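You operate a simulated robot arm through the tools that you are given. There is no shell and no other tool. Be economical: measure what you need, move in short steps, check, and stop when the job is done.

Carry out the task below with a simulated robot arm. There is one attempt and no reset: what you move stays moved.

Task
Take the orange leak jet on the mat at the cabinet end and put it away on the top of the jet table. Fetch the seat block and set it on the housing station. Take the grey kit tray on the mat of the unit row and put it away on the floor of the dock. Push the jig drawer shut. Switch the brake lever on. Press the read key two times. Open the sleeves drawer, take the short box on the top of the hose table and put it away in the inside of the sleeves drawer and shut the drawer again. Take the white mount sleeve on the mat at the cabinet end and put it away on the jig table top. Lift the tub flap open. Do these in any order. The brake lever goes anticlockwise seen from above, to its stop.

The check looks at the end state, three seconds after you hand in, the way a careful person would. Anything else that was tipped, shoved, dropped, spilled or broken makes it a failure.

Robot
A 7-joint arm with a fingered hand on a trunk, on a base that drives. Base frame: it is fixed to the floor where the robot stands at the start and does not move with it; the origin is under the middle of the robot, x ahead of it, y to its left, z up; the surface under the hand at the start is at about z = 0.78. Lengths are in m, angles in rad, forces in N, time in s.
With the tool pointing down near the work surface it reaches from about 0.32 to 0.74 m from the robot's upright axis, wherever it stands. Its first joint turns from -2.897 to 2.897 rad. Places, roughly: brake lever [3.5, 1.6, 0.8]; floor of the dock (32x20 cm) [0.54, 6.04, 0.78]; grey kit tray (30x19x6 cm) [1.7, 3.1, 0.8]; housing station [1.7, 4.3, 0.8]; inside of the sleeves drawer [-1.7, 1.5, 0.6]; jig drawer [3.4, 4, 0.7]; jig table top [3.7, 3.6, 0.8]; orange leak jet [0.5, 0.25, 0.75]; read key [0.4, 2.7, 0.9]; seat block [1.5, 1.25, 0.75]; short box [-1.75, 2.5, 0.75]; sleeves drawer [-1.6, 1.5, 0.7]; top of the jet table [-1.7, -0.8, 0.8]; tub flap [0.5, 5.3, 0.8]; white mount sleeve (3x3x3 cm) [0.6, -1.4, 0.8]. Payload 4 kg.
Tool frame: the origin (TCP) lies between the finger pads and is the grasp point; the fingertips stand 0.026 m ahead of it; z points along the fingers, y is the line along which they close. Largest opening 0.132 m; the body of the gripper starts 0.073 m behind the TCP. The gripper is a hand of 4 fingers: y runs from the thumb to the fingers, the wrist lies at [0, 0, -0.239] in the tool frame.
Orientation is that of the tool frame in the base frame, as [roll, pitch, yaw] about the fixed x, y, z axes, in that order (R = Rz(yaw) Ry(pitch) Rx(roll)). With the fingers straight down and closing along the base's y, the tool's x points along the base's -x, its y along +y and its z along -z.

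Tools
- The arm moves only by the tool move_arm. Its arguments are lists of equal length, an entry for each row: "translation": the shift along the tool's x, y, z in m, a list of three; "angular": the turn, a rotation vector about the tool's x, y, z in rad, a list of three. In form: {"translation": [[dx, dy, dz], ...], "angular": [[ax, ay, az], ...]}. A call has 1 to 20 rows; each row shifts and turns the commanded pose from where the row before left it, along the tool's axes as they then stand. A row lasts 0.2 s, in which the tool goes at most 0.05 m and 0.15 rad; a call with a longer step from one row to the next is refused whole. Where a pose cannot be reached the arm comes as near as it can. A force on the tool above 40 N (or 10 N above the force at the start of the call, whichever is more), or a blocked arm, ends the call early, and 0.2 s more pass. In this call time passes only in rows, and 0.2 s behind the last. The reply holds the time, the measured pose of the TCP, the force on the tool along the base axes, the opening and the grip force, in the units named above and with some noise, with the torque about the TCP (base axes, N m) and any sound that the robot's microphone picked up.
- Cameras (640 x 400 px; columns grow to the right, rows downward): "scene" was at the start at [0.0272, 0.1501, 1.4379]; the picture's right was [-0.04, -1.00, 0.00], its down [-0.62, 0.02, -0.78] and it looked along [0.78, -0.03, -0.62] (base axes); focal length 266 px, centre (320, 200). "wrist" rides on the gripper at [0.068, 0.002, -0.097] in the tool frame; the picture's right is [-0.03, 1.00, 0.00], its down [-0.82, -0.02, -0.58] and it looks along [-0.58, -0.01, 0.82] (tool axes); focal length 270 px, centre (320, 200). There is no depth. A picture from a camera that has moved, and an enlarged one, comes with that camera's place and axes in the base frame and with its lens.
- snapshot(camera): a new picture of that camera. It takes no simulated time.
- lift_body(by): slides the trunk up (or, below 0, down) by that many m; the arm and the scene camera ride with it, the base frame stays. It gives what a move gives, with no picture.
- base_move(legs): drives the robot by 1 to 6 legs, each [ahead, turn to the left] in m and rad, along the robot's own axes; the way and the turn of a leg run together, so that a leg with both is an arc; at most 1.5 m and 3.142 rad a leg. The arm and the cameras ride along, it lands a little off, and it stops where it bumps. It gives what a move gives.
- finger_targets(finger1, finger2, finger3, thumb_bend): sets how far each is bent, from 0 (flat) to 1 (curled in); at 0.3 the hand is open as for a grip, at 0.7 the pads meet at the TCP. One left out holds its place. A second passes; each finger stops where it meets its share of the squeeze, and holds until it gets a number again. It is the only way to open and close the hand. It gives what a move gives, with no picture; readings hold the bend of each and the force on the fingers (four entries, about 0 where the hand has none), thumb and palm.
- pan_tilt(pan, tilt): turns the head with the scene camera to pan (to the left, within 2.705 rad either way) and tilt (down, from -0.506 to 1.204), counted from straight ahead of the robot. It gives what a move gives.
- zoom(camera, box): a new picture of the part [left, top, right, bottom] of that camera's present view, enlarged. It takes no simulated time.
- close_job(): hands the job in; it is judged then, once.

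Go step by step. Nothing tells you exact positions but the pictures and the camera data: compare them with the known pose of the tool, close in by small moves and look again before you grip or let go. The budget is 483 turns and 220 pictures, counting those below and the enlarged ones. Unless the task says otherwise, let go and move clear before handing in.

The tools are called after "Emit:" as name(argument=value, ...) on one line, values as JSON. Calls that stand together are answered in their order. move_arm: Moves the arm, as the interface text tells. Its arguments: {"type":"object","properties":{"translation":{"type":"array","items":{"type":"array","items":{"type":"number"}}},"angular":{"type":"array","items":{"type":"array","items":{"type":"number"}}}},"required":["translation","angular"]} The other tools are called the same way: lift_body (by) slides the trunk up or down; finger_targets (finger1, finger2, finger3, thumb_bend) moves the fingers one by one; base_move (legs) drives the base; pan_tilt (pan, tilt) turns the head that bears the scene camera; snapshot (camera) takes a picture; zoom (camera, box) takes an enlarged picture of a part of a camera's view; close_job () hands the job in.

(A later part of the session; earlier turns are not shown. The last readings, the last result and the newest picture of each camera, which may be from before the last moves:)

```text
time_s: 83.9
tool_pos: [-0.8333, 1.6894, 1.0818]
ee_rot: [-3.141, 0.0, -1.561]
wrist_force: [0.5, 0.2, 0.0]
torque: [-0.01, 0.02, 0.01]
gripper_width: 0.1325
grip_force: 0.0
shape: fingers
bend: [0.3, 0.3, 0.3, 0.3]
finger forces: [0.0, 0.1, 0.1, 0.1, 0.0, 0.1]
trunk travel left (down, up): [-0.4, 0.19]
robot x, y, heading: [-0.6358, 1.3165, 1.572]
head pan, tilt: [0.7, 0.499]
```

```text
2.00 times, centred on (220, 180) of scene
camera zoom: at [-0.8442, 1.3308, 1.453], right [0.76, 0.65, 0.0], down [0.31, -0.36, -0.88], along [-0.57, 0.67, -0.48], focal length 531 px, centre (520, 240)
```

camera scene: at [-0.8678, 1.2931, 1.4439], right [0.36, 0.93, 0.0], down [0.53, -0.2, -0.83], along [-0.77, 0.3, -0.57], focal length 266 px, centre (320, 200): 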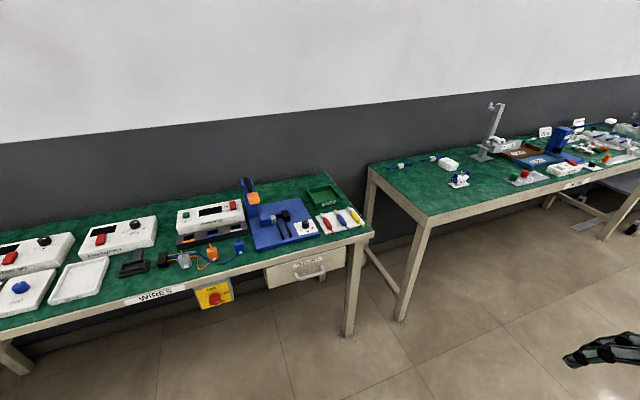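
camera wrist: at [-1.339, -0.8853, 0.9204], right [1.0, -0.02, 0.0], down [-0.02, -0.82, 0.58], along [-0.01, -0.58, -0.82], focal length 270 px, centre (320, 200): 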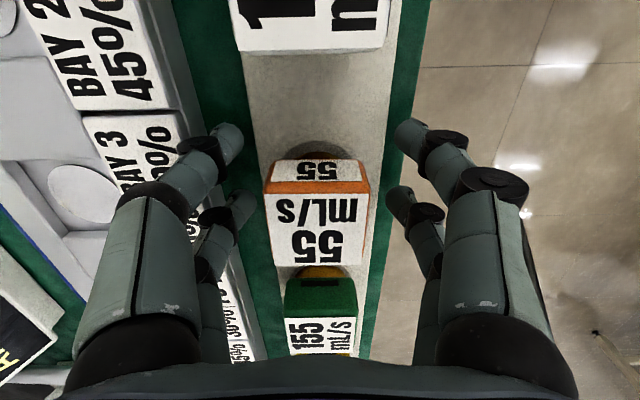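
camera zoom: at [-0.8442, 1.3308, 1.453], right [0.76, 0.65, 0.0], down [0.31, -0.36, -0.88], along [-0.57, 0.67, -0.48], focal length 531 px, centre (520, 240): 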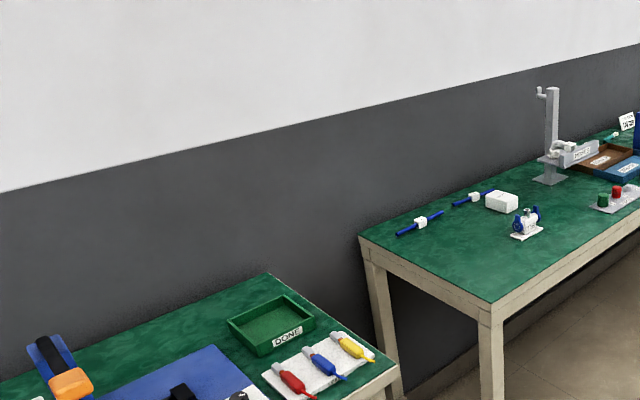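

The drawer labelled SLEEVES has its handle near [-1.46, 1.485, 0.70]; the white box on the hose table is near [-1.8, 2.4]. I turn to face the drawer.

Emit:
base_move(legs=[[0.1, 0], [0, 1.571], [0.12, 0]])

Emit:
pan_tilt(pan=-0.3, tilt=0.8)

Emit:
snapshot(camera="scene")

```text
time_s: 90.2
tool_pos: [-1.1184, 1.224, 1.0823]
ee_rot: [3.14, -0.001, 0.016]
wrist_force: [0.0, -0.4, 0.1]
torque: [0.02, 0.02, 0.03]
gripper_width: 0.1328
grip_force: 0.0
shape: fingers
bend: [0.3, 0.3, 0.3, 0.3]
finger forces: [0.0, 0.1, 0.0, 0.0, 0.0, 0.0]
trunk travel left (down, up): [-0.4, 0.19]
robot x, y, heading: [-0.7528, 1.427, -3.138]
head pan, tilt: [0.7, 0.499]
```

```text
time_s: 91.4
tool_pos: [-1.1188, 1.2248, 1.0818]
ee_rot: [3.141, 0.0, 0.016]
wrist_force: [-0.1, -0.6, 0.7]
torque: [-0.01, 0.01, 0.0]
gripper_width: 0.1325
grip_force: 0.0
shape: fingers
bend: [0.3, 0.3, 0.3, 0.3]
finger forces: [0.0, 0.1, 0.0, 0.0, 0.0, 0.1]
trunk travel left (down, up): [-0.4, 0.19]
robot x, y, heading: [-0.7504, 1.4255, -3.135]
head pan, tilt: [-0.3, 0.799]
```

```text
185 pictures are left
camera scene: at [-0.7677, 1.2973, 1.4271], right [0.29, 0.96, 0.0], down [0.69, -0.21, -0.7], along [-0.67, 0.2, -0.72], focal length 266 px, centre (320, 200)
```

scene: 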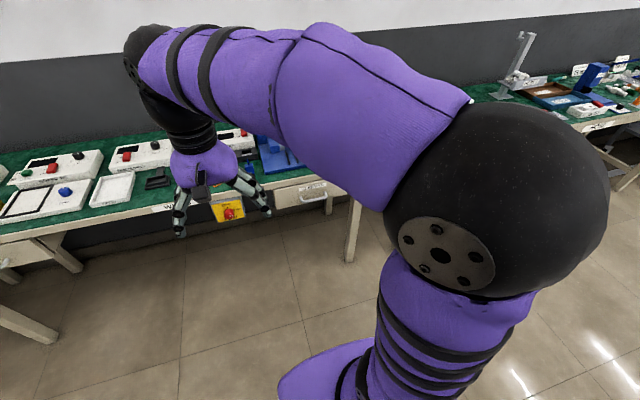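

The handle is confirmed near [-1.46, 1.478, 0.708]. I turn the hand 90° and bring it in front of the drawer, then will tilt it.

Emit:
move_arm(translation=[[0, 0, 0], [0, 0, 0], [0, 0, 0], [0, 0, 0], [0, 0, 0], [0, 0, 0], [0, 0, 0], [0, 0, 0], [0, 0, 0], [0, 0, 0], [0, 0, 0], [0.0425, -0.01, 0], [0.0425, -0.01, 0], [0.0425, -0.01, 0], [0.0425, -0.01, 0], [0.0425, -0.01, 0], [0.0425, -0.01, 0]], angular=[[0, 0, -0.141], [0, 0, -0.141], [0, 0, -0.141], [0, 0, -0.141], [0, 0, -0.141], [0, 0, -0.141], [0, 0, -0.141], [0, 0, -0.141], [0, 0, -0.141], [0, 0, -0.141], [0, 0, -0.141], [0, 0, 0], [0, 0, 0], [0, 0, 0], [0, 0, 0], [0, 0, 0], [0, 0, 0]])

Emit:
move_arm(translation=[[0, 0, 0], [0, 0, 0], [0, 0, 0], [0, 0, 0], [0, 0, 0], [0, 0, 0], [0, 0, 0], [0, 0, 0]], angular=[[0.14, 0, 0], [0.14, 0, 0], [0.14, 0, 0], [0.14, 0, 0], [0.14, 0, 0], [0.14, 0, 0], [0.14, 0, 0], [0.14, 0, 0]])

Emit:
snapshot(camera="scene")

```text
time_s: 95.2
tool_pos: [-1.1639, 1.5378, 1.0831]
ee_rot: [-3.135, -0.003, 1.402]
wrist_force: [0.6, 0.5, 0.0]
torque: [-0.05, 0.05, 0.03]
gripper_width: 0.1326
grip_force: 0.1
shape: fingers
bend: [0.3, 0.3, 0.3, 0.3]
finger forces: [0.0, 0.0, 0.0, 0.0, 0.1, 0.1]
out of reach, approached as far as the arm can: row 15
trunk travel left (down, up): [-0.4, 0.19]
robot x, y, heading: [-0.753, 1.4249, -3.136]
head pan, tilt: [-0.3, 0.799]
stopped in row 17: the arm was blocked; the commanded pose is now the measured one
```

```text
time_s: 97.1
tool_pos: [-1.1811, 1.4783, 1.0743]
ee_rot: [-2.049, -0.016, 1.569]
wrist_force: [0.1, 0.1, 0.3]
torque: [-0.05, 0.03, 0.06]
gripper_width: 0.133
grip_force: 0.0
shape: fingers
bend: [0.3, 0.3, 0.3, 0.3]
finger forces: [0.0, 0.1, 0.0, 0.1, 0.0, 0.0]
trunk travel left (down, up): [-0.4, 0.19]
robot x, y, heading: [-0.7508, 1.4257, -3.136]
head pan, tilt: [-0.3, 0.799]
stopped in row 8: the arm was blocked; the commanded pose is now the measured one
```

```text
184 pictures are left
camera scene: at [-0.7672, 1.2996, 1.4274], right [0.29, 0.96, 0.0], down [0.69, -0.21, -0.7], along [-0.67, 0.2, -0.72], focal length 266 px, centre (320, 200)
```

scene: 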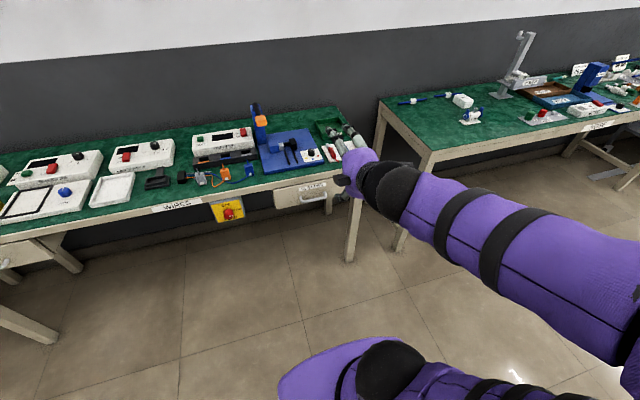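

The hand is tilted and pointing at the drawer. I lower the trunk to bring the hand down to handle height, and zoom in on the handle.

Emit:
lift_body(by=-0.3)

Emit:
snapshot(camera="scene")

Emit:
snapshot(camera="wrist")

```text
time_s: 100.1
tool_pos: [-1.1907, 1.4743, 0.7404]
ee_rot: [-2.147, -0.052, 1.568]
wrist_force: [0.4, 0.1, -0.3]
torque: [0.0, -0.02, -0.02]
gripper_width: 0.1327
grip_force: 0.0
shape: fingers
bend: [0.3, 0.3, 0.3, 0.3]
finger forces: [0.0, 0.0, 0.1, 0.0, 0.0, 0.0]
trunk travel left (down, up): [-0.1, 0.49]
robot x, y, heading: [-0.7507, 1.428, -3.138]
head pan, tilt: [-0.3, 0.799]
```

```text
183 pictures are left
camera scene: at [-0.7681, 1.2974, 1.1268], right [0.29, 0.96, 0.0], down [0.69, -0.21, -0.7], along [-0.67, 0.2, -0.72], focal length 266 px, centre (320, 200)
```

scene: 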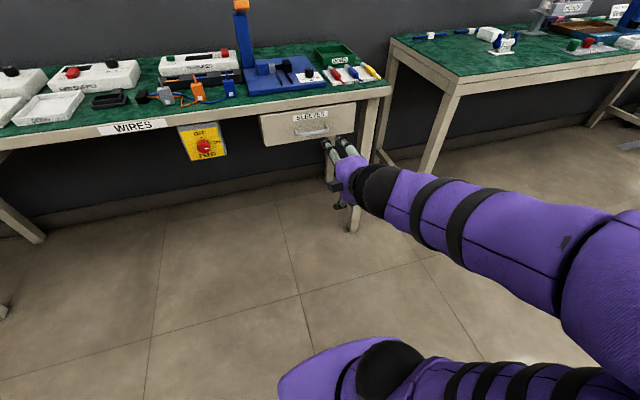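

```text
182 pictures are left
camera wrist: at [-1.1094, 1.5396, 0.7945], right [0.54, 0.02, -0.84], down [0.47, -0.83, 0.29], along [-0.69, -0.55, -0.46], focal length 270 px, centre (320, 200)
```

wrist: 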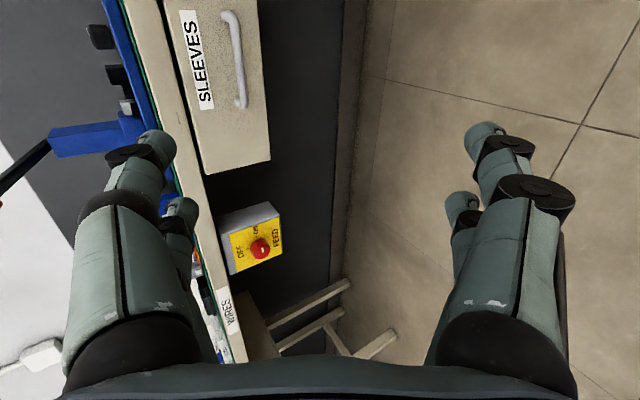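

Emit:
zoom(camera="scene", box=[250, 90, 378, 170])

```text
5.00 times, centred on (314, 130) of scene
camera zoom: at [-0.7681, 1.2974, 1.1268], right [0.29, 0.96, 0.0], down [0.69, -0.21, -0.7], along [-0.67, 0.2, -0.72], focal length 1328 px, centre (350, 550)
```

zoom: 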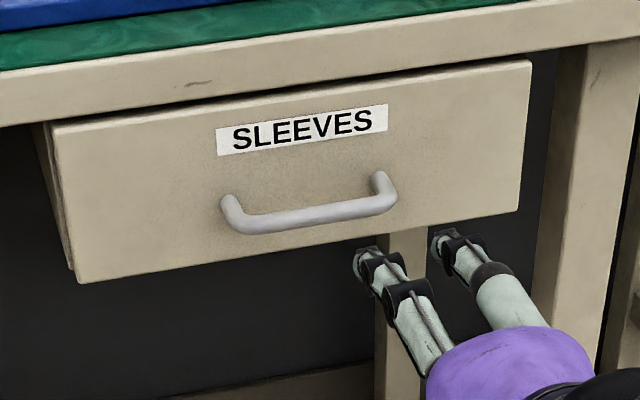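

The bar is near [-1.475, 1.49, 0.68]. I try to level the hand further so the fingers go above and below the bar, and approach.

Emit:
move_arm(translation=[[0, 0, 0], [0, 0, 0], [0, 0, 0], [0, 0, 0]], angular=[[0.12, 0.05, 0], [0.12, 0, 0], [0.12, 0, 0], [0.1, 0, 0]])

Emit:
finger_targets(finger1=0.5, finger2=0.5, finger3=0.5, thumb_bend=0.5)

Emit:
snapshot(camera="wrist")

```text
time_s: 101.1
tool_pos: [-1.2293, 1.4075, 0.8551]
ee_rot: [-1.605, -0.051, 1.713]
wrist_force: [-0.4, 0.3, 0.0]
torque: [-0.01, 0.04, 0.01]
gripper_width: 0.1329
grip_force: 0.0
shape: fingers
bend: [0.3, 0.3, 0.3, 0.3]
finger forces: [0.0, 0.0, 0.1, 0.1, 0.0, 0.0]
out of reach, approached as far as the arm can: row 1, 2, 3, 4
trunk travel left (down, up): [-0.1, 0.49]
robot x, y, heading: [-0.7501, 1.4236, -3.134]
head pan, tilt: [-0.3, 0.799]
stopped in row 4: the arm was blocked; the commanded pose is now the measured one
```

```text
time_s: 102.1
tool_pos: [-1.2288, 1.4069, 0.8555]
ee_rot: [-1.608, -0.05, 1.715]
wrist_force: [0.0, 0.0, 0.0]
torque: [-0.01, 0.02, 0.02]
gripper_width: 0.0665
grip_force: 0.0
shape: fingers
bend: [0.5, 0.5, 0.5, 0.5]
finger forces: [0.0, 0.0, 0.0, 0.1, 0.1, 0.0]
trunk travel left (down, up): [-0.1, 0.49]
robot x, y, heading: [-0.7529, 1.4279, -3.141]
head pan, tilt: [-0.3, 0.799]
```

```text
180 pictures are left
camera wrist: at [-1.1427, 1.4888, 0.8604], right [0.03, 0.03, -1.0], down [0.69, -0.73, 0.0], along [-0.73, -0.69, -0.04], focal length 270 px, centre (320, 200)
```

wrist: 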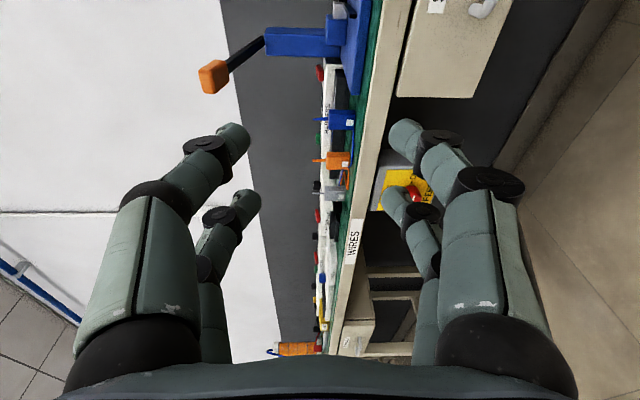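

Emit:
lift_body(by=-0.09)

Emit:
move_arm(translation=[[0.02, 0.025, 0], [0.02, 0.025, 0], [0.02, 0.02, 0]], angular=[[0, 0, 0], [0, 0, 0], [0, 0, 0]])

Emit:
snapshot(camera="scene")

```text
time_s: 103.3
tool_pos: [-1.2282, 1.4077, 0.7639]
ee_rot: [-1.605, -0.051, 1.714]
wrist_force: [0.9, 0.1, -0.8]
torque: [0.01, 0.0, -0.04]
gripper_width: 0.0665
grip_force: 0.0
shape: fingers
bend: [0.5, 0.5, 0.5, 0.5]
finger forces: [0.0, 0.0, 0.1, 0.0, 0.1, 0.0]
trunk travel left (down, up): [-0.01, 0.58]
robot x, y, heading: [-0.7539, 1.425, -3.138]
head pan, tilt: [-0.3, 0.799]
```

```text
time_s: 104.1
tool_pos: [-1.2565, 1.474, 0.7166]
ee_rot: [-1.605, -0.051, 1.713]
wrist_force: [0.4, -0.4, 0.3]
torque: [-0.03, 0.0, -0.03]
gripper_width: 0.0663
grip_force: 0.1
shape: fingers
bend: [0.5, 0.5, 0.5, 0.5]
finger forces: [0.0, 0.1, 0.0, 0.0, 0.0, 0.0]
out of reach, approached as far as the arm can: row 1, 2, 3
trunk travel left (down, up): [-0.01, 0.58]
robot x, y, heading: [-0.7502, 1.4259, -3.139]
head pan, tilt: [-0.3, 0.799]
```

```text
179 pictures are left
camera scene: at [-0.7674, 1.2973, 1.0371], right [0.29, 0.96, 0.0], down [0.69, -0.21, -0.7], along [-0.67, 0.2, -0.72], focal length 266 px, centre (320, 200)
```

scene: 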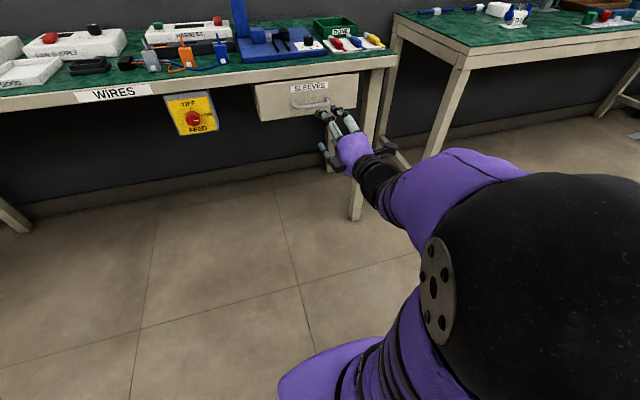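

Too close in for the arm; moving forward should free it. I align the hand and approach the bar.

Emit:
move_arm(translation=[[0.004, 0.01, 0.025], [0.004, 0.01, 0.025], [0.004, 0.01, 0.025], [0.004, 0.005, 0.025]], angular=[[0, 0.07, 0.03], [0, 0.07, 0.02], [0, 0, 0], [0, 0, 0]])

Emit:
snapshot(camera="wrist")

Emit:
zoom(camera="scene", box=[250, 60, 378, 140])

```text
time_s: 105.1
tool_pos: [-1.3543, 1.4875, 0.6797]
ee_rot: [-1.6, -0.007, 1.567]
wrist_force: [0.8, 0.3, 0.4]
torque: [0.0, 0.01, -0.02]
gripper_width: 0.0662
grip_force: 0.1
shape: fingers
bend: [0.5, 0.5, 0.5, 0.5]
finger forces: [0.0, 0.1, 0.0, 0.0, 0.0, 0.1]
trunk travel left (down, up): [-0.01, 0.58]
robot x, y, heading: [-0.752, 1.427, -3.138]
head pan, tilt: [-0.3, 0.799]
```

```text
178 pictures are left
camera wrist: at [-1.2581, 1.556, 0.6813], right [0.03, -0.02, -1.0], down [0.58, -0.82, 0.03], along [-0.82, -0.58, -0.01], focal length 270 px, centre (320, 200)
```

wrist: 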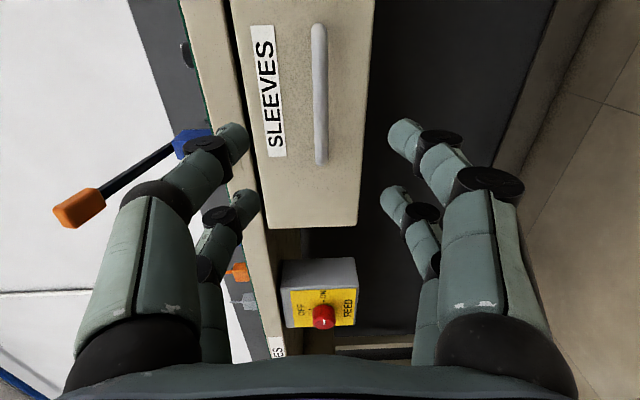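

```text
5.00 times, centred on (314, 100) of scene
camera zoom: at [-0.7674, 1.2974, 1.0371], right [0.29, 0.96, 0.0], down [0.69, -0.21, -0.7], along [-0.67, 0.2, -0.72], focal length 1328 px, centre (350, 700)
```

zoom: 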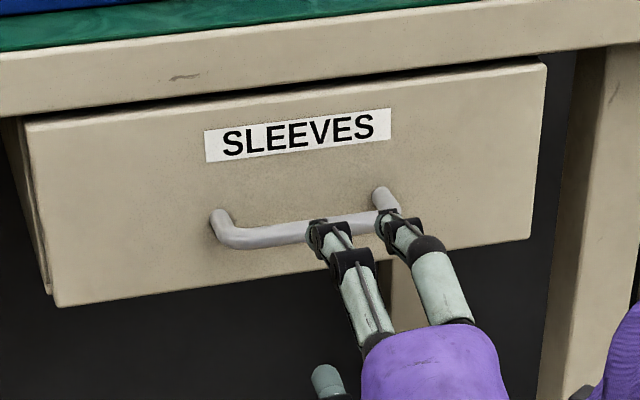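

The bar is level with the TCP, centre y≈1.50, x≈-1.485. I advance most of the way and check.

Emit:
move_arm(translation=[[0.004, 0, 0.035], [0.004, 0, 0.035], [0.003, 0, 0.03]], angular=[[0, 0, 0], [0, 0, 0], [0, 0, 0]])

Emit:
snapshot(camera="wrist")

Emit:
zoom(camera="scene", box=[250, 60, 378, 140])

```text
time_s: 105.9
tool_pos: [-1.456, 1.498, 0.6761]
ee_rot: [-1.603, -0.006, 1.57]
wrist_force: [0.0, -0.4, 0.1]
torque: [0.03, -0.02, -0.01]
gripper_width: 0.0662
grip_force: 0.0
shape: fingers
bend: [0.5, 0.5, 0.5, 0.5]
finger forces: [0.0, 0.0, 0.1, 0.0, 0.0, 0.1]
trunk travel left (down, up): [-0.01, 0.58]
robot x, y, heading: [-0.7497, 1.4231, -3.139]
head pan, tilt: [-0.3, 0.799]
```

```text
176 pictures are left
camera wrist: at [-1.3587, 1.5665, 0.6772], right [0.03, -0.02, -1.0], down [0.58, -0.82, 0.03], along [-0.82, -0.58, -0.01], focal length 270 px, centre (320, 200)
```

wrist: 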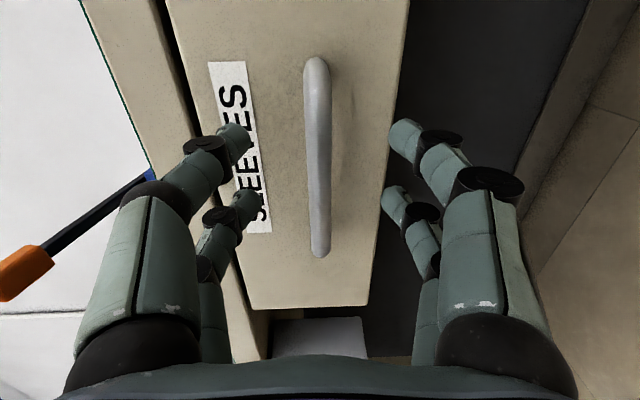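

```text
5.00 times, centred on (314, 100) of scene
camera zoom: at [-0.7674, 1.2974, 1.0371], right [0.29, 0.96, 0.0], down [0.69, -0.21, -0.7], along [-0.67, 0.2, -0.72], focal length 1328 px, centre (350, 700)
```

zoom: 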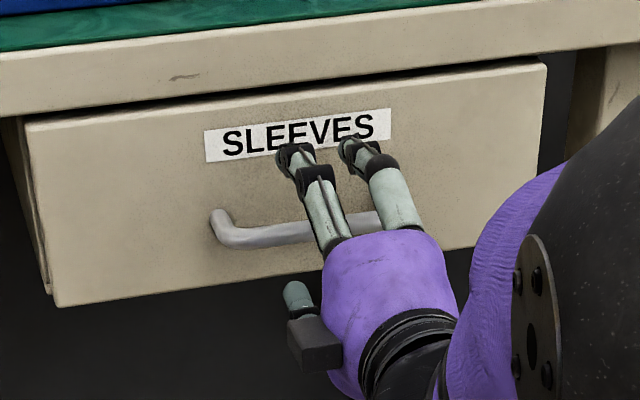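

Emit:
move_arm(translation=[[0, -0.001, 0.014]], angular=[[0, 0, 0]])

Emit:
finger_targets(finger1=0.7, finger2=0.7, finger3=0.7, thumb_bend=0.7)

Emit:
snapshot(camera="wrist")

```text
time_s: 106.3
tool_pos: [-1.4683, 1.4982, 0.6761]
ee_rot: [-1.602, -0.006, 1.569]
wrist_force: [-0.4, -0.2, 0.9]
torque: [0.01, -0.04, -0.03]
gripper_width: 0.0661
grip_force: 0.2
shape: fingers
bend: [0.5, 0.5, 0.5, 0.5]
finger forces: [0.0, 0.0, 0.1, 0.1, 0.1, 0.0]
trunk travel left (down, up): [-0.01, 0.58]
robot x, y, heading: [-0.7511, 1.4262, -3.134]
head pan, tilt: [-0.3, 0.799]
```

```text
time_s: 107.3
tool_pos: [-1.4679, 1.4989, 0.6762]
ee_rot: [-1.599, -0.007, 1.567]
wrist_force: [-0.5, 0.9, -1.2]
torque: [0.0, 0.02, -0.03]
gripper_width: 0.0022
grip_force: 0.6
shape: fingers
bend: [0.69, 0.69, 0.7, 0.7]
finger forces: [0.5, 0.3, 0.1, 0.1, 0.0, 0.1]
trunk travel left (down, up): [-0.01, 0.58]
robot x, y, heading: [-0.7536, 1.4291, -3.141]
head pan, tilt: [-0.3, 0.799]
```

```text
174 pictures are left
camera wrist: at [-1.372, 1.5675, 0.6786], right [0.03, -0.02, -1.0], down [0.58, -0.82, 0.03], along [-0.82, -0.58, -0.01], focal length 270 px, centre (320, 200)
```

wrist: 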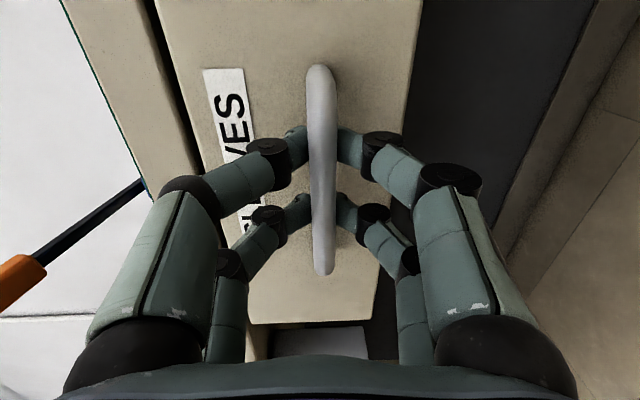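

The fingers have hooked behind the bar – good for pulling. I pull by driving back 0.2 m.

Emit:
base_move(legs=[[-0.2, 0]])

Emit:
snapshot(camera="scene")

```text
time_s: 108.9
tool_pos: [-1.2677, 1.4984, 0.6764]
ee_rot: [-1.599, -0.008, 1.573]
wrist_force: [-1.2, 0.1, -2.0]
torque: [0.05, -0.06, 0.01]
gripper_width: 0.0024
grip_force: 1.4
shape: fingers
bend: [0.69, 0.69, 0.7, 0.7]
finger forces: [0.9, 0.8, 0.1, 0.0, 0.1, 0.1]
trunk travel left (down, up): [-0.01, 0.58]
robot x, y, heading: [-0.5563, 1.4232, -3.134]
head pan, tilt: [-0.3, 0.799]
```

```text
173 pictures are left
camera scene: at [-0.5669, 1.2985, 1.0371], right [0.29, 0.96, 0.0], down [0.69, -0.21, -0.7], along [-0.67, 0.2, -0.72], focal length 266 px, centre (320, 200)
```

scene: 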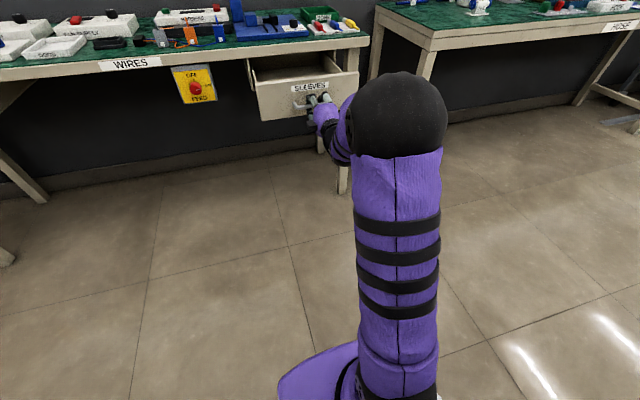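

The drawer came open by about 0.2 m. I open the fingers, back away and raise the trunk to see inside.

Emit:
finger_targets(finger1=0.45, finger2=0.45, finger3=0.45, thumb_bend=0.45)

Emit:
base_move(legs=[[-0.2, 0]])

Emit:
lift_body(by=0.4)

Emit:
snapshot(camera="scene")

```text
time_s: 109.9
tool_pos: [-1.2691, 1.4962, 0.6771]
ee_rot: [-1.6, -0.007, 1.571]
wrist_force: [-0.2, -0.2, 0.4]
torque: [0.02, 0.02, 0.0]
gripper_width: 0.0822
grip_force: 0.0
shape: fingers
bend: [0.45, 0.45, 0.45, 0.45]
finger forces: [0.1, 0.0, 0.0, 0.0, 0.0, 0.1]
trunk travel left (down, up): [-0.01, 0.58]
robot x, y, heading: [-0.5494, 1.4294, -3.131]
head pan, tilt: [-0.3, 0.799]
```

```text
time_s: 111.5
tool_pos: [-1.0722, 1.5022, 0.677]
ee_rot: [-1.602, -0.006, 1.569]
wrist_force: [-0.4, -0.5, 0.1]
torque: [0.0, -0.02, 0.02]
gripper_width: 0.0824
grip_force: 0.0
shape: fingers
bend: [0.45, 0.45, 0.45, 0.45]
finger forces: [0.0, 0.0, 0.0, 0.0, 0.0, 0.0]
trunk travel left (down, up): [-0.01, 0.58]
robot x, y, heading: [-0.3541, 1.4295, -3.139]
head pan, tilt: [-0.3, 0.799]
```

```text
time_s: 115.3
tool_pos: [-1.0739, 1.5012, 1.0767]
ee_rot: [-1.602, -0.006, 1.567]
wrist_force: [0.2, 0.3, 0.8]
torque: [0.01, 0.0, 0.0]
gripper_width: 0.0823
grip_force: 0.0
shape: fingers
bend: [0.45, 0.45, 0.45, 0.45]
finger forces: [0.0, 0.0, 0.0, 0.0, 0.1, 0.1]
trunk travel left (down, up): [-0.41, 0.18]
robot x, y, heading: [-0.3537, 1.4274, -3.139]
head pan, tilt: [-0.3, 0.799]
```

```text
172 pictures are left
camera scene: at [-0.3718, 1.2995, 1.437], right [0.29, 0.96, 0.0], down [0.69, -0.21, -0.7], along [-0.67, 0.2, -0.72], focal length 266 px, centre (320, 200)
```

scene: 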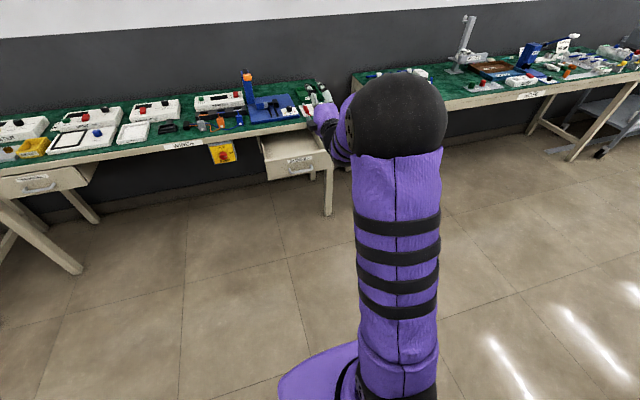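

The drawer is open and its inside is reachable. I bring the hand back to pointing down.

Emit:
move_arm(translation=[[0, 0, -0.02], [0, 0, -0.02], [0, 0, -0.02], [0, 0, -0.02], [0, 0, -0.02], [0, 0, 0], [0, 0, 0], [0, 0, 0], [0, 0, 0], [0, 0, 0], [0, 0, 0]], angular=[[-0.14, 0, 0], [-0.14, 0, 0], [-0.14, 0, 0], [-0.14, 0, 0], [-0.14, 0, 0], [-0.14, 0, 0], [-0.14, 0, 0], [-0.14, 0, 0], [-0.14, 0, 0], [-0.14, 0, 0], [-0.14, 0, 0]])

Emit:
snapshot(camera="scene")

```text
time_s: 117.7
tool_pos: [-1.0026, 1.4885, 1.0955]
ee_rot: [-2.967, 0.019, 1.618]
wrist_force: [-0.2, -0.4, 0.4]
torque: [0.0, -0.02, 0.02]
gripper_width: 0.0822
grip_force: 0.0
shape: fingers
bend: [0.45, 0.45, 0.45, 0.45]
finger forces: [0.1, 0.0, 0.0, 0.1, 0.0, 0.0]
out of reach, approached as far as the arm can: row 4, 5
trunk travel left (down, up): [-0.41, 0.18]
robot x, y, heading: [-0.3553, 1.4316, -3.137]
head pan, tilt: [-0.3, 0.799]
```

```text
171 pictures are left
camera scene: at [-0.372, 1.2995, 1.437], right [0.29, 0.96, 0.0], down [0.69, -0.21, -0.7], along [-0.67, 0.2, -0.72], focal length 266 px, centre (320, 200)
```

scene: 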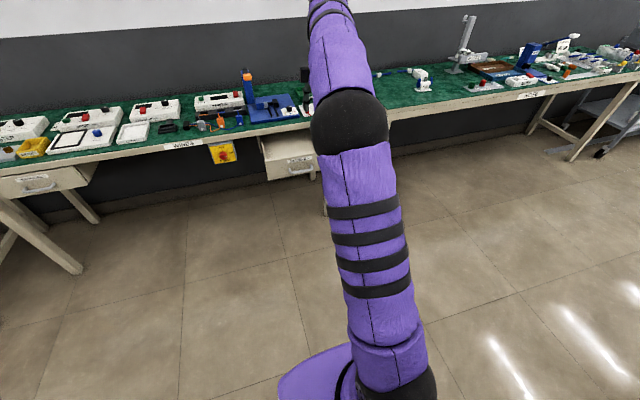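

I straighten the hand, pull it in, and drive to the hose table.

Emit:
move_arm(translation=[[0, 0, 0], [0, 0.035, 0], [0, 0.035, 0], [0, 0.035, 0], [0, 0.035, 0], [0, 0.035, 0]], angular=[[-0.13, 0, 0.04], [-0.04, 0, 0], [0, 0, 0], [0, 0, 0], [0, 0, 0], [0, 0, 0]])

Emit:
base_move(legs=[[0, -1.575], [1.1, 0], [0, 1.571], [0.45, 0]])

Emit:
pan_tilt(pan=0.15, tilt=0.7)

Emit:
snapshot(camera="scene")

```text
time_s: 119.1
tool_pos: [-0.8232, 1.4895, 1.0921]
ee_rot: [-3.134, 0.024, 1.578]
wrist_force: [0.1, 0.7, 0.4]
torque: [-0.02, 0.03, -0.04]
gripper_width: 0.0828
grip_force: 0.1
shape: fingers
bend: [0.45, 0.45, 0.45, 0.45]
finger forces: [0.0, 0.0, 0.0, 0.1, 0.1, 0.0]
trunk travel left (down, up): [-0.41, 0.18]
robot x, y, heading: [-0.3553, 1.4296, -3.142]
head pan, tilt: [-0.3, 0.799]
```

```text
time_s: 135.6
tool_pos: [-1.2978, 2.565, 1.0927]
ee_rot: [-3.134, 0.025, 1.607]
wrist_force: [-0.2, 0.1, 0.4]
torque: [-0.01, -0.01, -0.01]
gripper_width: 0.0825
grip_force: 0.0
shape: fingers
bend: [0.45, 0.45, 0.45, 0.45]
finger forces: [0.0, 0.1, 0.0, 0.0, 0.1, 0.1]
trunk travel left (down, up): [-0.41, 0.18]
robot x, y, heading: [-0.8257, 2.5184, -3.111]
head pan, tilt: [-0.3, 0.799]
```

```text
time_s: 136.5
tool_pos: [-1.2985, 2.5646, 1.0925]
ee_rot: [-3.131, 0.024, 1.607]
wrist_force: [-0.7, -0.5, 0.3]
torque: [0.01, -0.03, -0.01]
gripper_width: 0.0827
grip_force: 0.1
shape: fingers
bend: [0.45, 0.45, 0.45, 0.45]
finger forces: [0.0, 0.0, 0.0, 0.1, 0.0, 0.1]
trunk travel left (down, up): [-0.41, 0.18]
robot x, y, heading: [-0.8257, 2.5142, -3.111]
head pan, tilt: [0.15, 0.7]
```

```text
170 pictures are left
camera scene: at [-0.8461, 2.3517, 1.4453], right [-0.18, 0.98, 0.0], down [0.63, 0.12, -0.76], along [-0.75, -0.14, -0.64], focal length 266 px, centre (320, 200)
```

scene: 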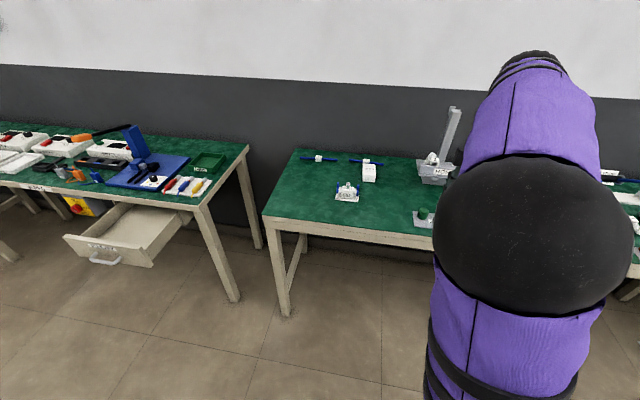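

Emit:
zoom(camera="scene", box=[280, 130, 440, 230])

```text
4.00 times, centred on (360, 180) of scene
camera zoom: at [-0.8461, 2.3517, 1.4453], right [-0.18, 0.98, 0.0], down [0.63, 0.12, -0.76], along [-0.75, -0.14, -0.64], focal length 1062 px, centre (160, 280)
```

zoom: 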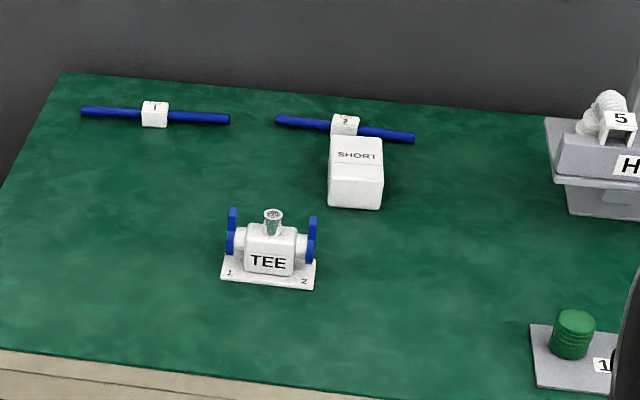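

The SHORT box is about 6×6×5 cm, centred near [-1.81, 2.382], top z≈0.83. I rotate the hand to close along y, drive nearer and move above it.

Emit:
move_arm(translation=[[0, 0, 0], [0, 0, 0], [0, 0, 0], [0, 0, 0], [0, 0, 0], [0, 0, 0], [0, 0, 0], [0, 0, 0], [0, 0, 0], [0, 0, 0], [0, 0, 0]], angular=[[0, 0, 0.143], [0, 0, 0.143], [0, 0, 0.143], [0, 0, 0.143], [0, 0, 0.143], [0, 0, 0.143], [0, 0, 0.143], [0, 0, 0.143], [0, 0, 0.143], [0, 0, 0.143], [0, 0, 0.143]])

Emit:
finger_targets(finger1=0.3, finger2=0.3, finger3=0.3, thumb_bend=0.3)

Emit:
base_move(legs=[[0.3, -0.03]])

Emit:
snapshot(camera="scene")

```text
time_s: 138.9
tool_pos: [-1.2979, 2.5645, 1.0912]
ee_rot: [3.117, 0.008, 0.033]
wrist_force: [0.6, -0.1, -0.1]
torque: [-0.02, -0.03, -0.01]
gripper_width: 0.0826
grip_force: 0.0
shape: fingers
bend: [0.45, 0.45, 0.45, 0.45]
finger forces: [0.0, 0.0, 0.0, 0.0, 0.0, 0.0]
trunk travel left (down, up): [-0.41, 0.18]
robot x, y, heading: [-0.8315, 2.5155, -3.111]
head pan, tilt: [0.15, 0.7]
```

```text
time_s: 139.9
tool_pos: [-1.2981, 2.5658, 1.0929]
ee_rot: [3.118, 0.01, 0.036]
wrist_force: [0.0, 0.1, 0.5]
torque: [-0.02, 0.01, 0.01]
gripper_width: 0.1323
grip_force: 0.0
shape: fingers
bend: [0.3, 0.3, 0.3, 0.3]
finger forces: [0.0, 0.1, 0.1, 0.0, 0.0, 0.0]
trunk travel left (down, up): [-0.41, 0.18]
robot x, y, heading: [-0.8291, 2.5165, -3.111]
head pan, tilt: [0.15, 0.7]
```

```text
time_s: 141.9
tool_pos: [-1.5995, 2.5828, 1.0929]
ee_rot: [3.118, 0.008, -0.008]
wrist_force: [0.1, 0.4, 0.2]
torque: [0.0, 0.01, 0.01]
gripper_width: 0.1322
grip_force: 0.0
shape: fingers
bend: [0.3, 0.3, 0.3, 0.3]
finger forces: [0.0, 0.0, 0.0, 0.0, 0.1, 0.0]
trunk travel left (down, up): [-0.41, 0.18]
robot x, y, heading: [-1.1326, 2.5158, 3.134]
head pan, tilt: [0.15, 0.7]
```

```text
168 pictures are left
camera scene: at [-1.1575, 2.3496, 1.4453], right [-0.14, 0.99, 0.0], down [0.64, 0.09, -0.76], along [-0.76, -0.11, -0.64], focal length 266 px, centre (320, 200)
```

scene: 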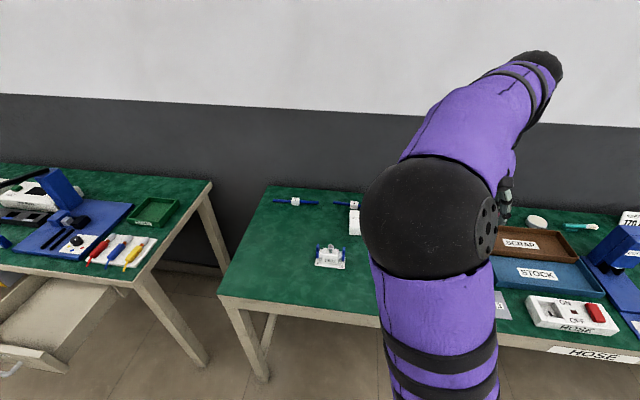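

Emit:
move_arm(translation=[[-0.033, 0.033, 0], [-0.033, 0.033, 0], [-0.033, 0.033, 0], [-0.033, 0.033, 0], [-0.033, 0.033, 0], [-0.033, 0.033, 0], [0, 0, 0.04], [0, 0, 0.04]], angular=[[0.023, 0, 0], [0, 0, 0], [0, 0, 0], [0, 0, 0], [0, 0, 0], [0, 0, 0], [0, 0, 0], [0, 0, 0]])

Emit:
snapshot(camera="wrist")

Emit:
snapshot(camera="scene")

```text
time_s: 143.7
tool_pos: [-1.7845, 2.4023, 1.0115]
ee_rot: [3.139, 0.009, -0.009]
wrist_force: [0.3, 0.3, 0.5]
torque: [-0.02, 0.02, -0.01]
gripper_width: 0.1328
grip_force: 0.1
shape: fingers
bend: [0.3, 0.3, 0.3, 0.3]
finger forces: [0.1, 0.0, 0.0, 0.0, 0.0, 0.1]
out of reach, approached as far as the arm can: row 6
trunk travel left (down, up): [-0.41, 0.18]
robot x, y, heading: [-1.1333, 2.5141, 3.131]
head pan, tilt: [0.15, 0.7]
```

```text
167 pictures are left
camera wrist: at [-1.715, 2.4006, 1.1084], right [-0.03, -1.0, 0.0], down [-0.81, 0.03, 0.58], along [-0.58, 0.02, -0.81], focal length 270 px, centre (320, 200)
```

wrist: 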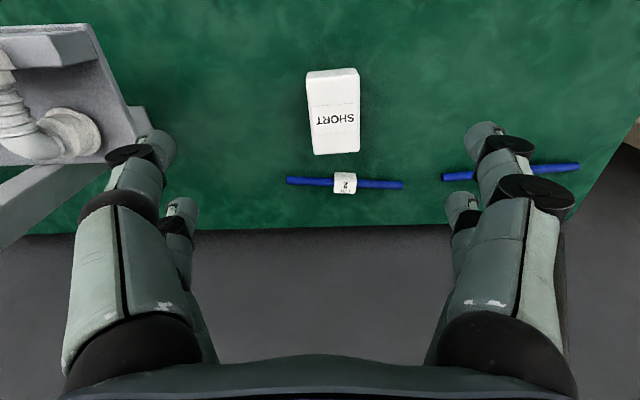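

```text
166 pictures are left
camera scene: at [-1.1576, 2.3499, 1.4453], right [-0.14, 0.99, 0.0], down [0.64, 0.09, -0.76], along [-0.76, -0.11, -0.64], focal length 266 px, centre (320, 200)
```

scene: 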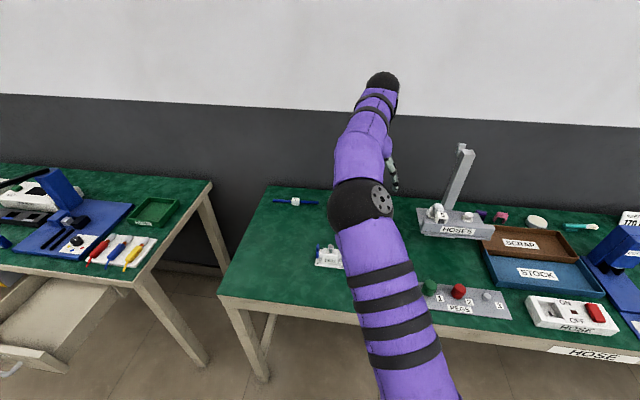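

The box spans x≈-1.78…-1.85, y≈2.388. I descend to z≈0.87 above it and check again.

Emit:
move_arm(translation=[[0, 0.007, 0.048], [-0.015, 0.007, 0.048], [-0.015, 0, 0.045]], angular=[[0, 0, 0], [0, 0, 0], [0, 0, 0]])

Emit:
snapshot(camera="wrist")

```text
refused: row 2 steps farther than a row can; nothing moved
```

```text
165 pictures are left
camera wrist: at [-1.715, 2.4006, 1.1084], right [-0.03, -1.0, 0.0], down [-0.81, 0.03, 0.58], along [-0.58, 0.02, -0.81], focal length 270 px, centre (320, 200)
```

wrist: 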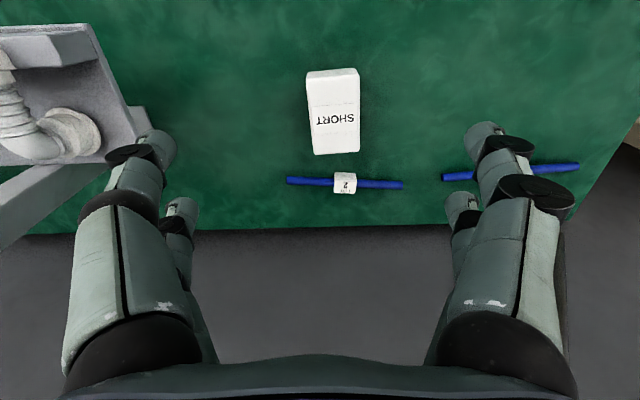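

Emit:
move_arm(translation=[[0, 0, 0.047], [0, 0, 0.047], [-0.01, 0, 0.045]], angular=[[0, 0, 0], [0, 0, 0], [0, 0, 0]])

Emit:
snapshot(camera="wrist")

```text
time_s: 144.5
tool_pos: [-1.7956, 2.4008, 0.8741]
ee_rot: [3.139, 0.008, -0.009]
wrist_force: [0.5, -0.1, 0.3]
torque: [0.0, 0.01, 0.02]
gripper_width: 0.1331
grip_force: 0.0
shape: fingers
bend: [0.3, 0.3, 0.3, 0.3]
finger forces: [0.0, 0.1, 0.0, 0.0, 0.0, 0.0]
trunk travel left (down, up): [-0.41, 0.18]
robot x, y, heading: [-1.1307, 2.5162, 3.131]
head pan, tilt: [0.15, 0.7]
```

```text
164 pictures are left
camera wrist: at [-1.7265, 2.3984, 0.9709], right [-0.03, -1.0, 0.0], down [-0.81, 0.03, 0.58], along [-0.58, 0.02, -0.81], focal length 270 px, centre (320, 200)
```

wrist: 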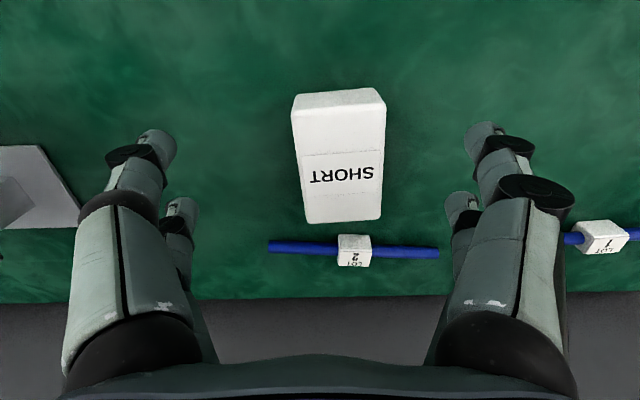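

I correct by about 1 cm, turn 0.1 rad and lower to grip height.

Emit:
move_arm(translation=[[-0.01, 0.012, 0.02], [0, 0, 0.045]], angular=[[0, 0, -0.09], [0, 0, 0]])

Emit:
snapshot(camera="wrist")

```text
time_s: 145.1
tool_pos: [-1.8048, 2.3884, 0.8105]
ee_rot: [-3.141, 0.007, 0.082]
wrist_force: [0.7, 0.6, 0.1]
torque: [0.02, 0.01, 0.0]
gripper_width: 0.133
grip_force: 0.1
shape: fingers
bend: [0.3, 0.3, 0.3, 0.3]
finger forces: [0.1, 0.1, 0.0, 0.0, 0.1, 0.0]
trunk travel left (down, up): [-0.41, 0.18]
robot x, y, heading: [-1.1301, 2.5191, 3.126]
head pan, tilt: [0.15, 0.7]
```

```text
163 pictures are left
camera wrist: at [-1.7366, 2.3921, 0.9069], right [0.06, -1.0, 0.0], down [-0.81, -0.05, 0.58], along [-0.58, -0.03, -0.81], focal length 270 px, centre (320, 200)
```

wrist: 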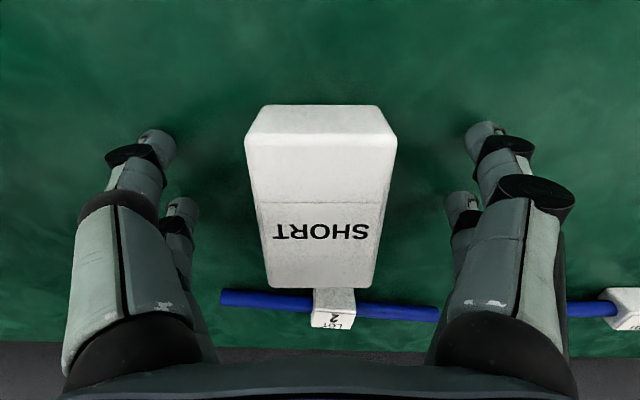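

Well aligned. I close and lift.

Emit:
finger_targets(finger1=0.7, finger2=0.7, finger3=0.7, thumb_bend=0.7)

Emit:
move_arm(translation=[[0, 0, -0.02], [0, 0, -0.04], [0, 0, -0.04], [0, 0, -0.04], [0, 0, -0.04]], angular=[[0, 0, 0], [0, 0, 0], [0, 0, 0], [0, 0, 0], [0, 0, 0]])

Emit:
snapshot(camera="wrist")

```text
time_s: 146.1
tool_pos: [-1.8052, 2.3876, 0.8119]
ee_rot: [-3.141, 0.011, 0.082]
wrist_force: [-3.2, 2.7, 17.1]
torque: [-0.54, 0.0, -0.07]
gripper_width: 0.0504
grip_force: 32.1
shape: fingers
bend: [0.56, 0.54, 0.56, 0.62]
finger forces: [21.0, 18.5, 9.4, 0.0, 14.5, 0.0]
trunk travel left (down, up): [-0.41, 0.18]
robot x, y, heading: [-1.1313, 2.514, 3.129]
head pan, tilt: [0.15, 0.7]
```

```text
time_s: 147.3
tool_pos: [-1.8058, 2.392, 0.9912]
ee_rot: [3.14, 0.009, 0.081]
wrist_force: [0.7, -0.6, -1.7]
torque: [0.01, -0.01, 0.0]
gripper_width: 0.0503
grip_force: 22.4
shape: fingers
bend: [0.54, 0.53, 0.57, 0.62]
finger forces: [11.1, 11.0, 8.0, 0.0, 13.9, 0.1]
trunk travel left (down, up): [-0.41, 0.18]
robot x, y, heading: [-1.1246, 2.5152, 3.131]
head pan, tilt: [0.15, 0.7]
```

```text
162 pictures are left
camera wrist: at [-1.7367, 2.3954, 1.0879], right [0.06, -1.0, 0.0], down [-0.81, -0.04, 0.58], along [-0.58, -0.03, -0.81], focal length 270 px, centre (320, 200)
```

wrist: 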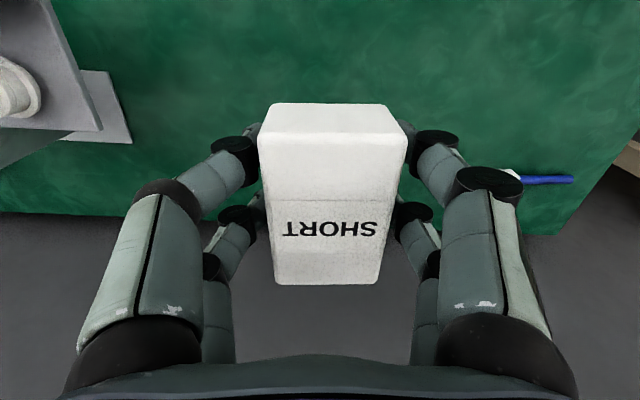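

Held firmly. I raise and retract, drive back and over to the drawer.

Emit:
move_arm(translation=[[0.03, 0, -0.03], [0.04, 0, -0.03], [0.04, 0, -0.03], [0.04, 0, 0], [0.04, 0, 0]], angular=[[0, 0, 0], [0, 0, 0], [0, 0, 0], [0, 0, 0], [0, 0, 0]])

Emit:
base_move(legs=[[-0.5, 0], [0, 1.571], [0.9, 0], [0, -1.571]])

Emit:
pan_tilt(pan=0.1, tilt=0.85)

Emit:
snapshot(camera="scene")

```text
time_s: 148.5
tool_pos: [-1.6142, 2.4056, 1.0789]
ee_rot: [-3.14, 0.006, 0.081]
wrist_force: [-1.4, 0.4, -1.7]
torque: [0.05, -0.02, 0.0]
gripper_width: 0.0502
grip_force: 22.1
shape: fingers
bend: [0.54, 0.53, 0.57, 0.62]
finger forces: [10.9, 11.0, 8.1, 0.1, 13.8, 0.0]
trunk travel left (down, up): [-0.41, 0.18]
robot x, y, heading: [-1.1344, 2.5148, 3.126]
head pan, tilt: [0.15, 0.7]
```

```text
time_s: 164.2
tool_pos: [-1.1358, 1.5165, 1.0791]
ee_rot: [3.14, 0.009, 0.077]
wrist_force: [0.3, 0.8, -0.8]
torque: [0.02, 0.04, -0.03]
gripper_width: 0.05
grip_force: 21.5
shape: fingers
bend: [0.54, 0.53, 0.57, 0.62]
finger forces: [11.0, 10.9, 8.1, 0.0, 13.6, 0.0]
trunk travel left (down, up): [-0.41, 0.18]
robot x, y, heading: [-0.6546, 1.6198, 3.126]
head pan, tilt: [0.15, 0.7]
```

```text
time_s: 164.9
tool_pos: [-1.1357, 1.5166, 1.079]
ee_rot: [-3.141, 0.007, 0.077]
wrist_force: [0.2, -0.1, -1.1]
torque: [-0.02, -0.03, 0.0]
gripper_width: 0.0504
grip_force: 21.9
shape: fingers
bend: [0.54, 0.53, 0.57, 0.62]
finger forces: [10.9, 10.9, 8.0, 0.0, 13.7, 0.0]
trunk travel left (down, up): [-0.41, 0.18]
robot x, y, heading: [-0.6547, 1.622, 3.127]
head pan, tilt: [0.099, 0.85]
```

```text
161 pictures are left
camera scene: at [-0.6745, 1.4621, 1.4331], right [-0.08, 1.0, 0.0], down [0.75, 0.06, -0.66], along [-0.66, -0.05, -0.75], focal length 266 px, centre (320, 200)
```

scene: 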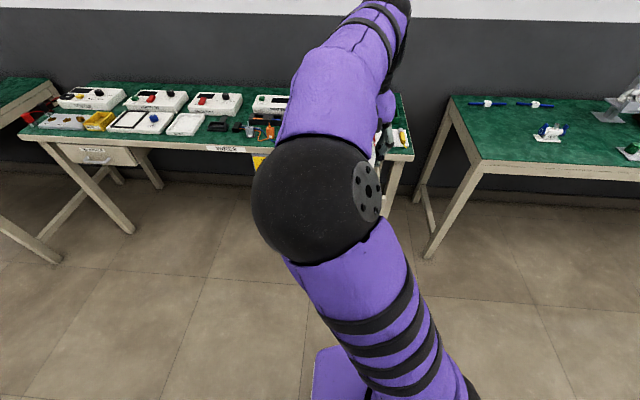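

Emit:
base_move(legs=[[0.2, 0]])

Emit:
snapshot(camera="wrist")

Emit:
snapshot(camera="scene")

```text
time_s: 166.5
tool_pos: [-1.339, 1.52, 1.0803]
ee_rot: [-3.141, 0.009, 0.08]
wrist_force: [0.3, 1.4, -1.9]
torque: [0.0, -0.03, -0.03]
gripper_width: 0.0498
grip_force: 21.5
shape: fingers
bend: [0.54, 0.53, 0.57, 0.62]
finger forces: [11.0, 10.9, 8.2, 0.0, 13.6, 0.1]
trunk travel left (down, up): [-0.41, 0.18]
robot x, y, heading: [-0.8556, 1.624, 3.126]
head pan, tilt: [0.099, 0.85]
```

```text
160 pictures are left
camera wrist: at [-1.2699, 1.5228, 1.1757], right [0.05, -1.0, 0.0], down [-0.81, -0.04, 0.58], along [-0.58, -0.03, -0.81], focal length 270 px, centre (320, 200)
```

wrist: 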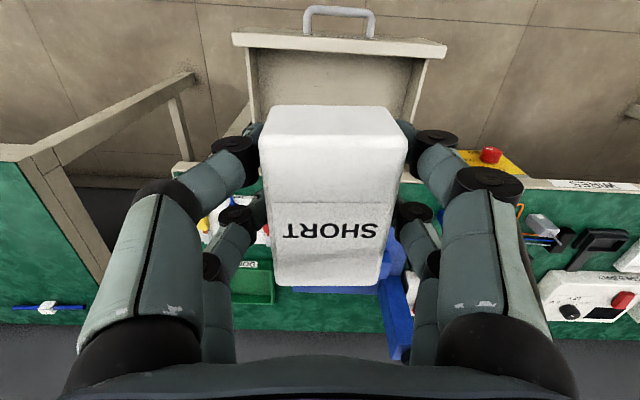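

```text
159 pictures are left
camera scene: at [-0.8767, 1.4653, 1.433], right [-0.08, 1.0, 0.0], down [0.75, 0.06, -0.66], along [-0.66, -0.06, -0.75], focal length 266 px, centre (320, 200)
```

scene: 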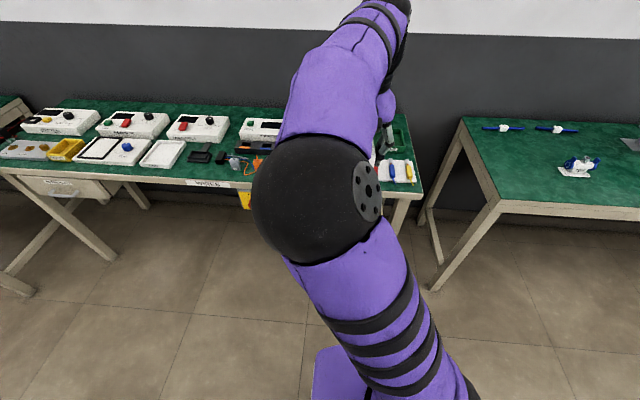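

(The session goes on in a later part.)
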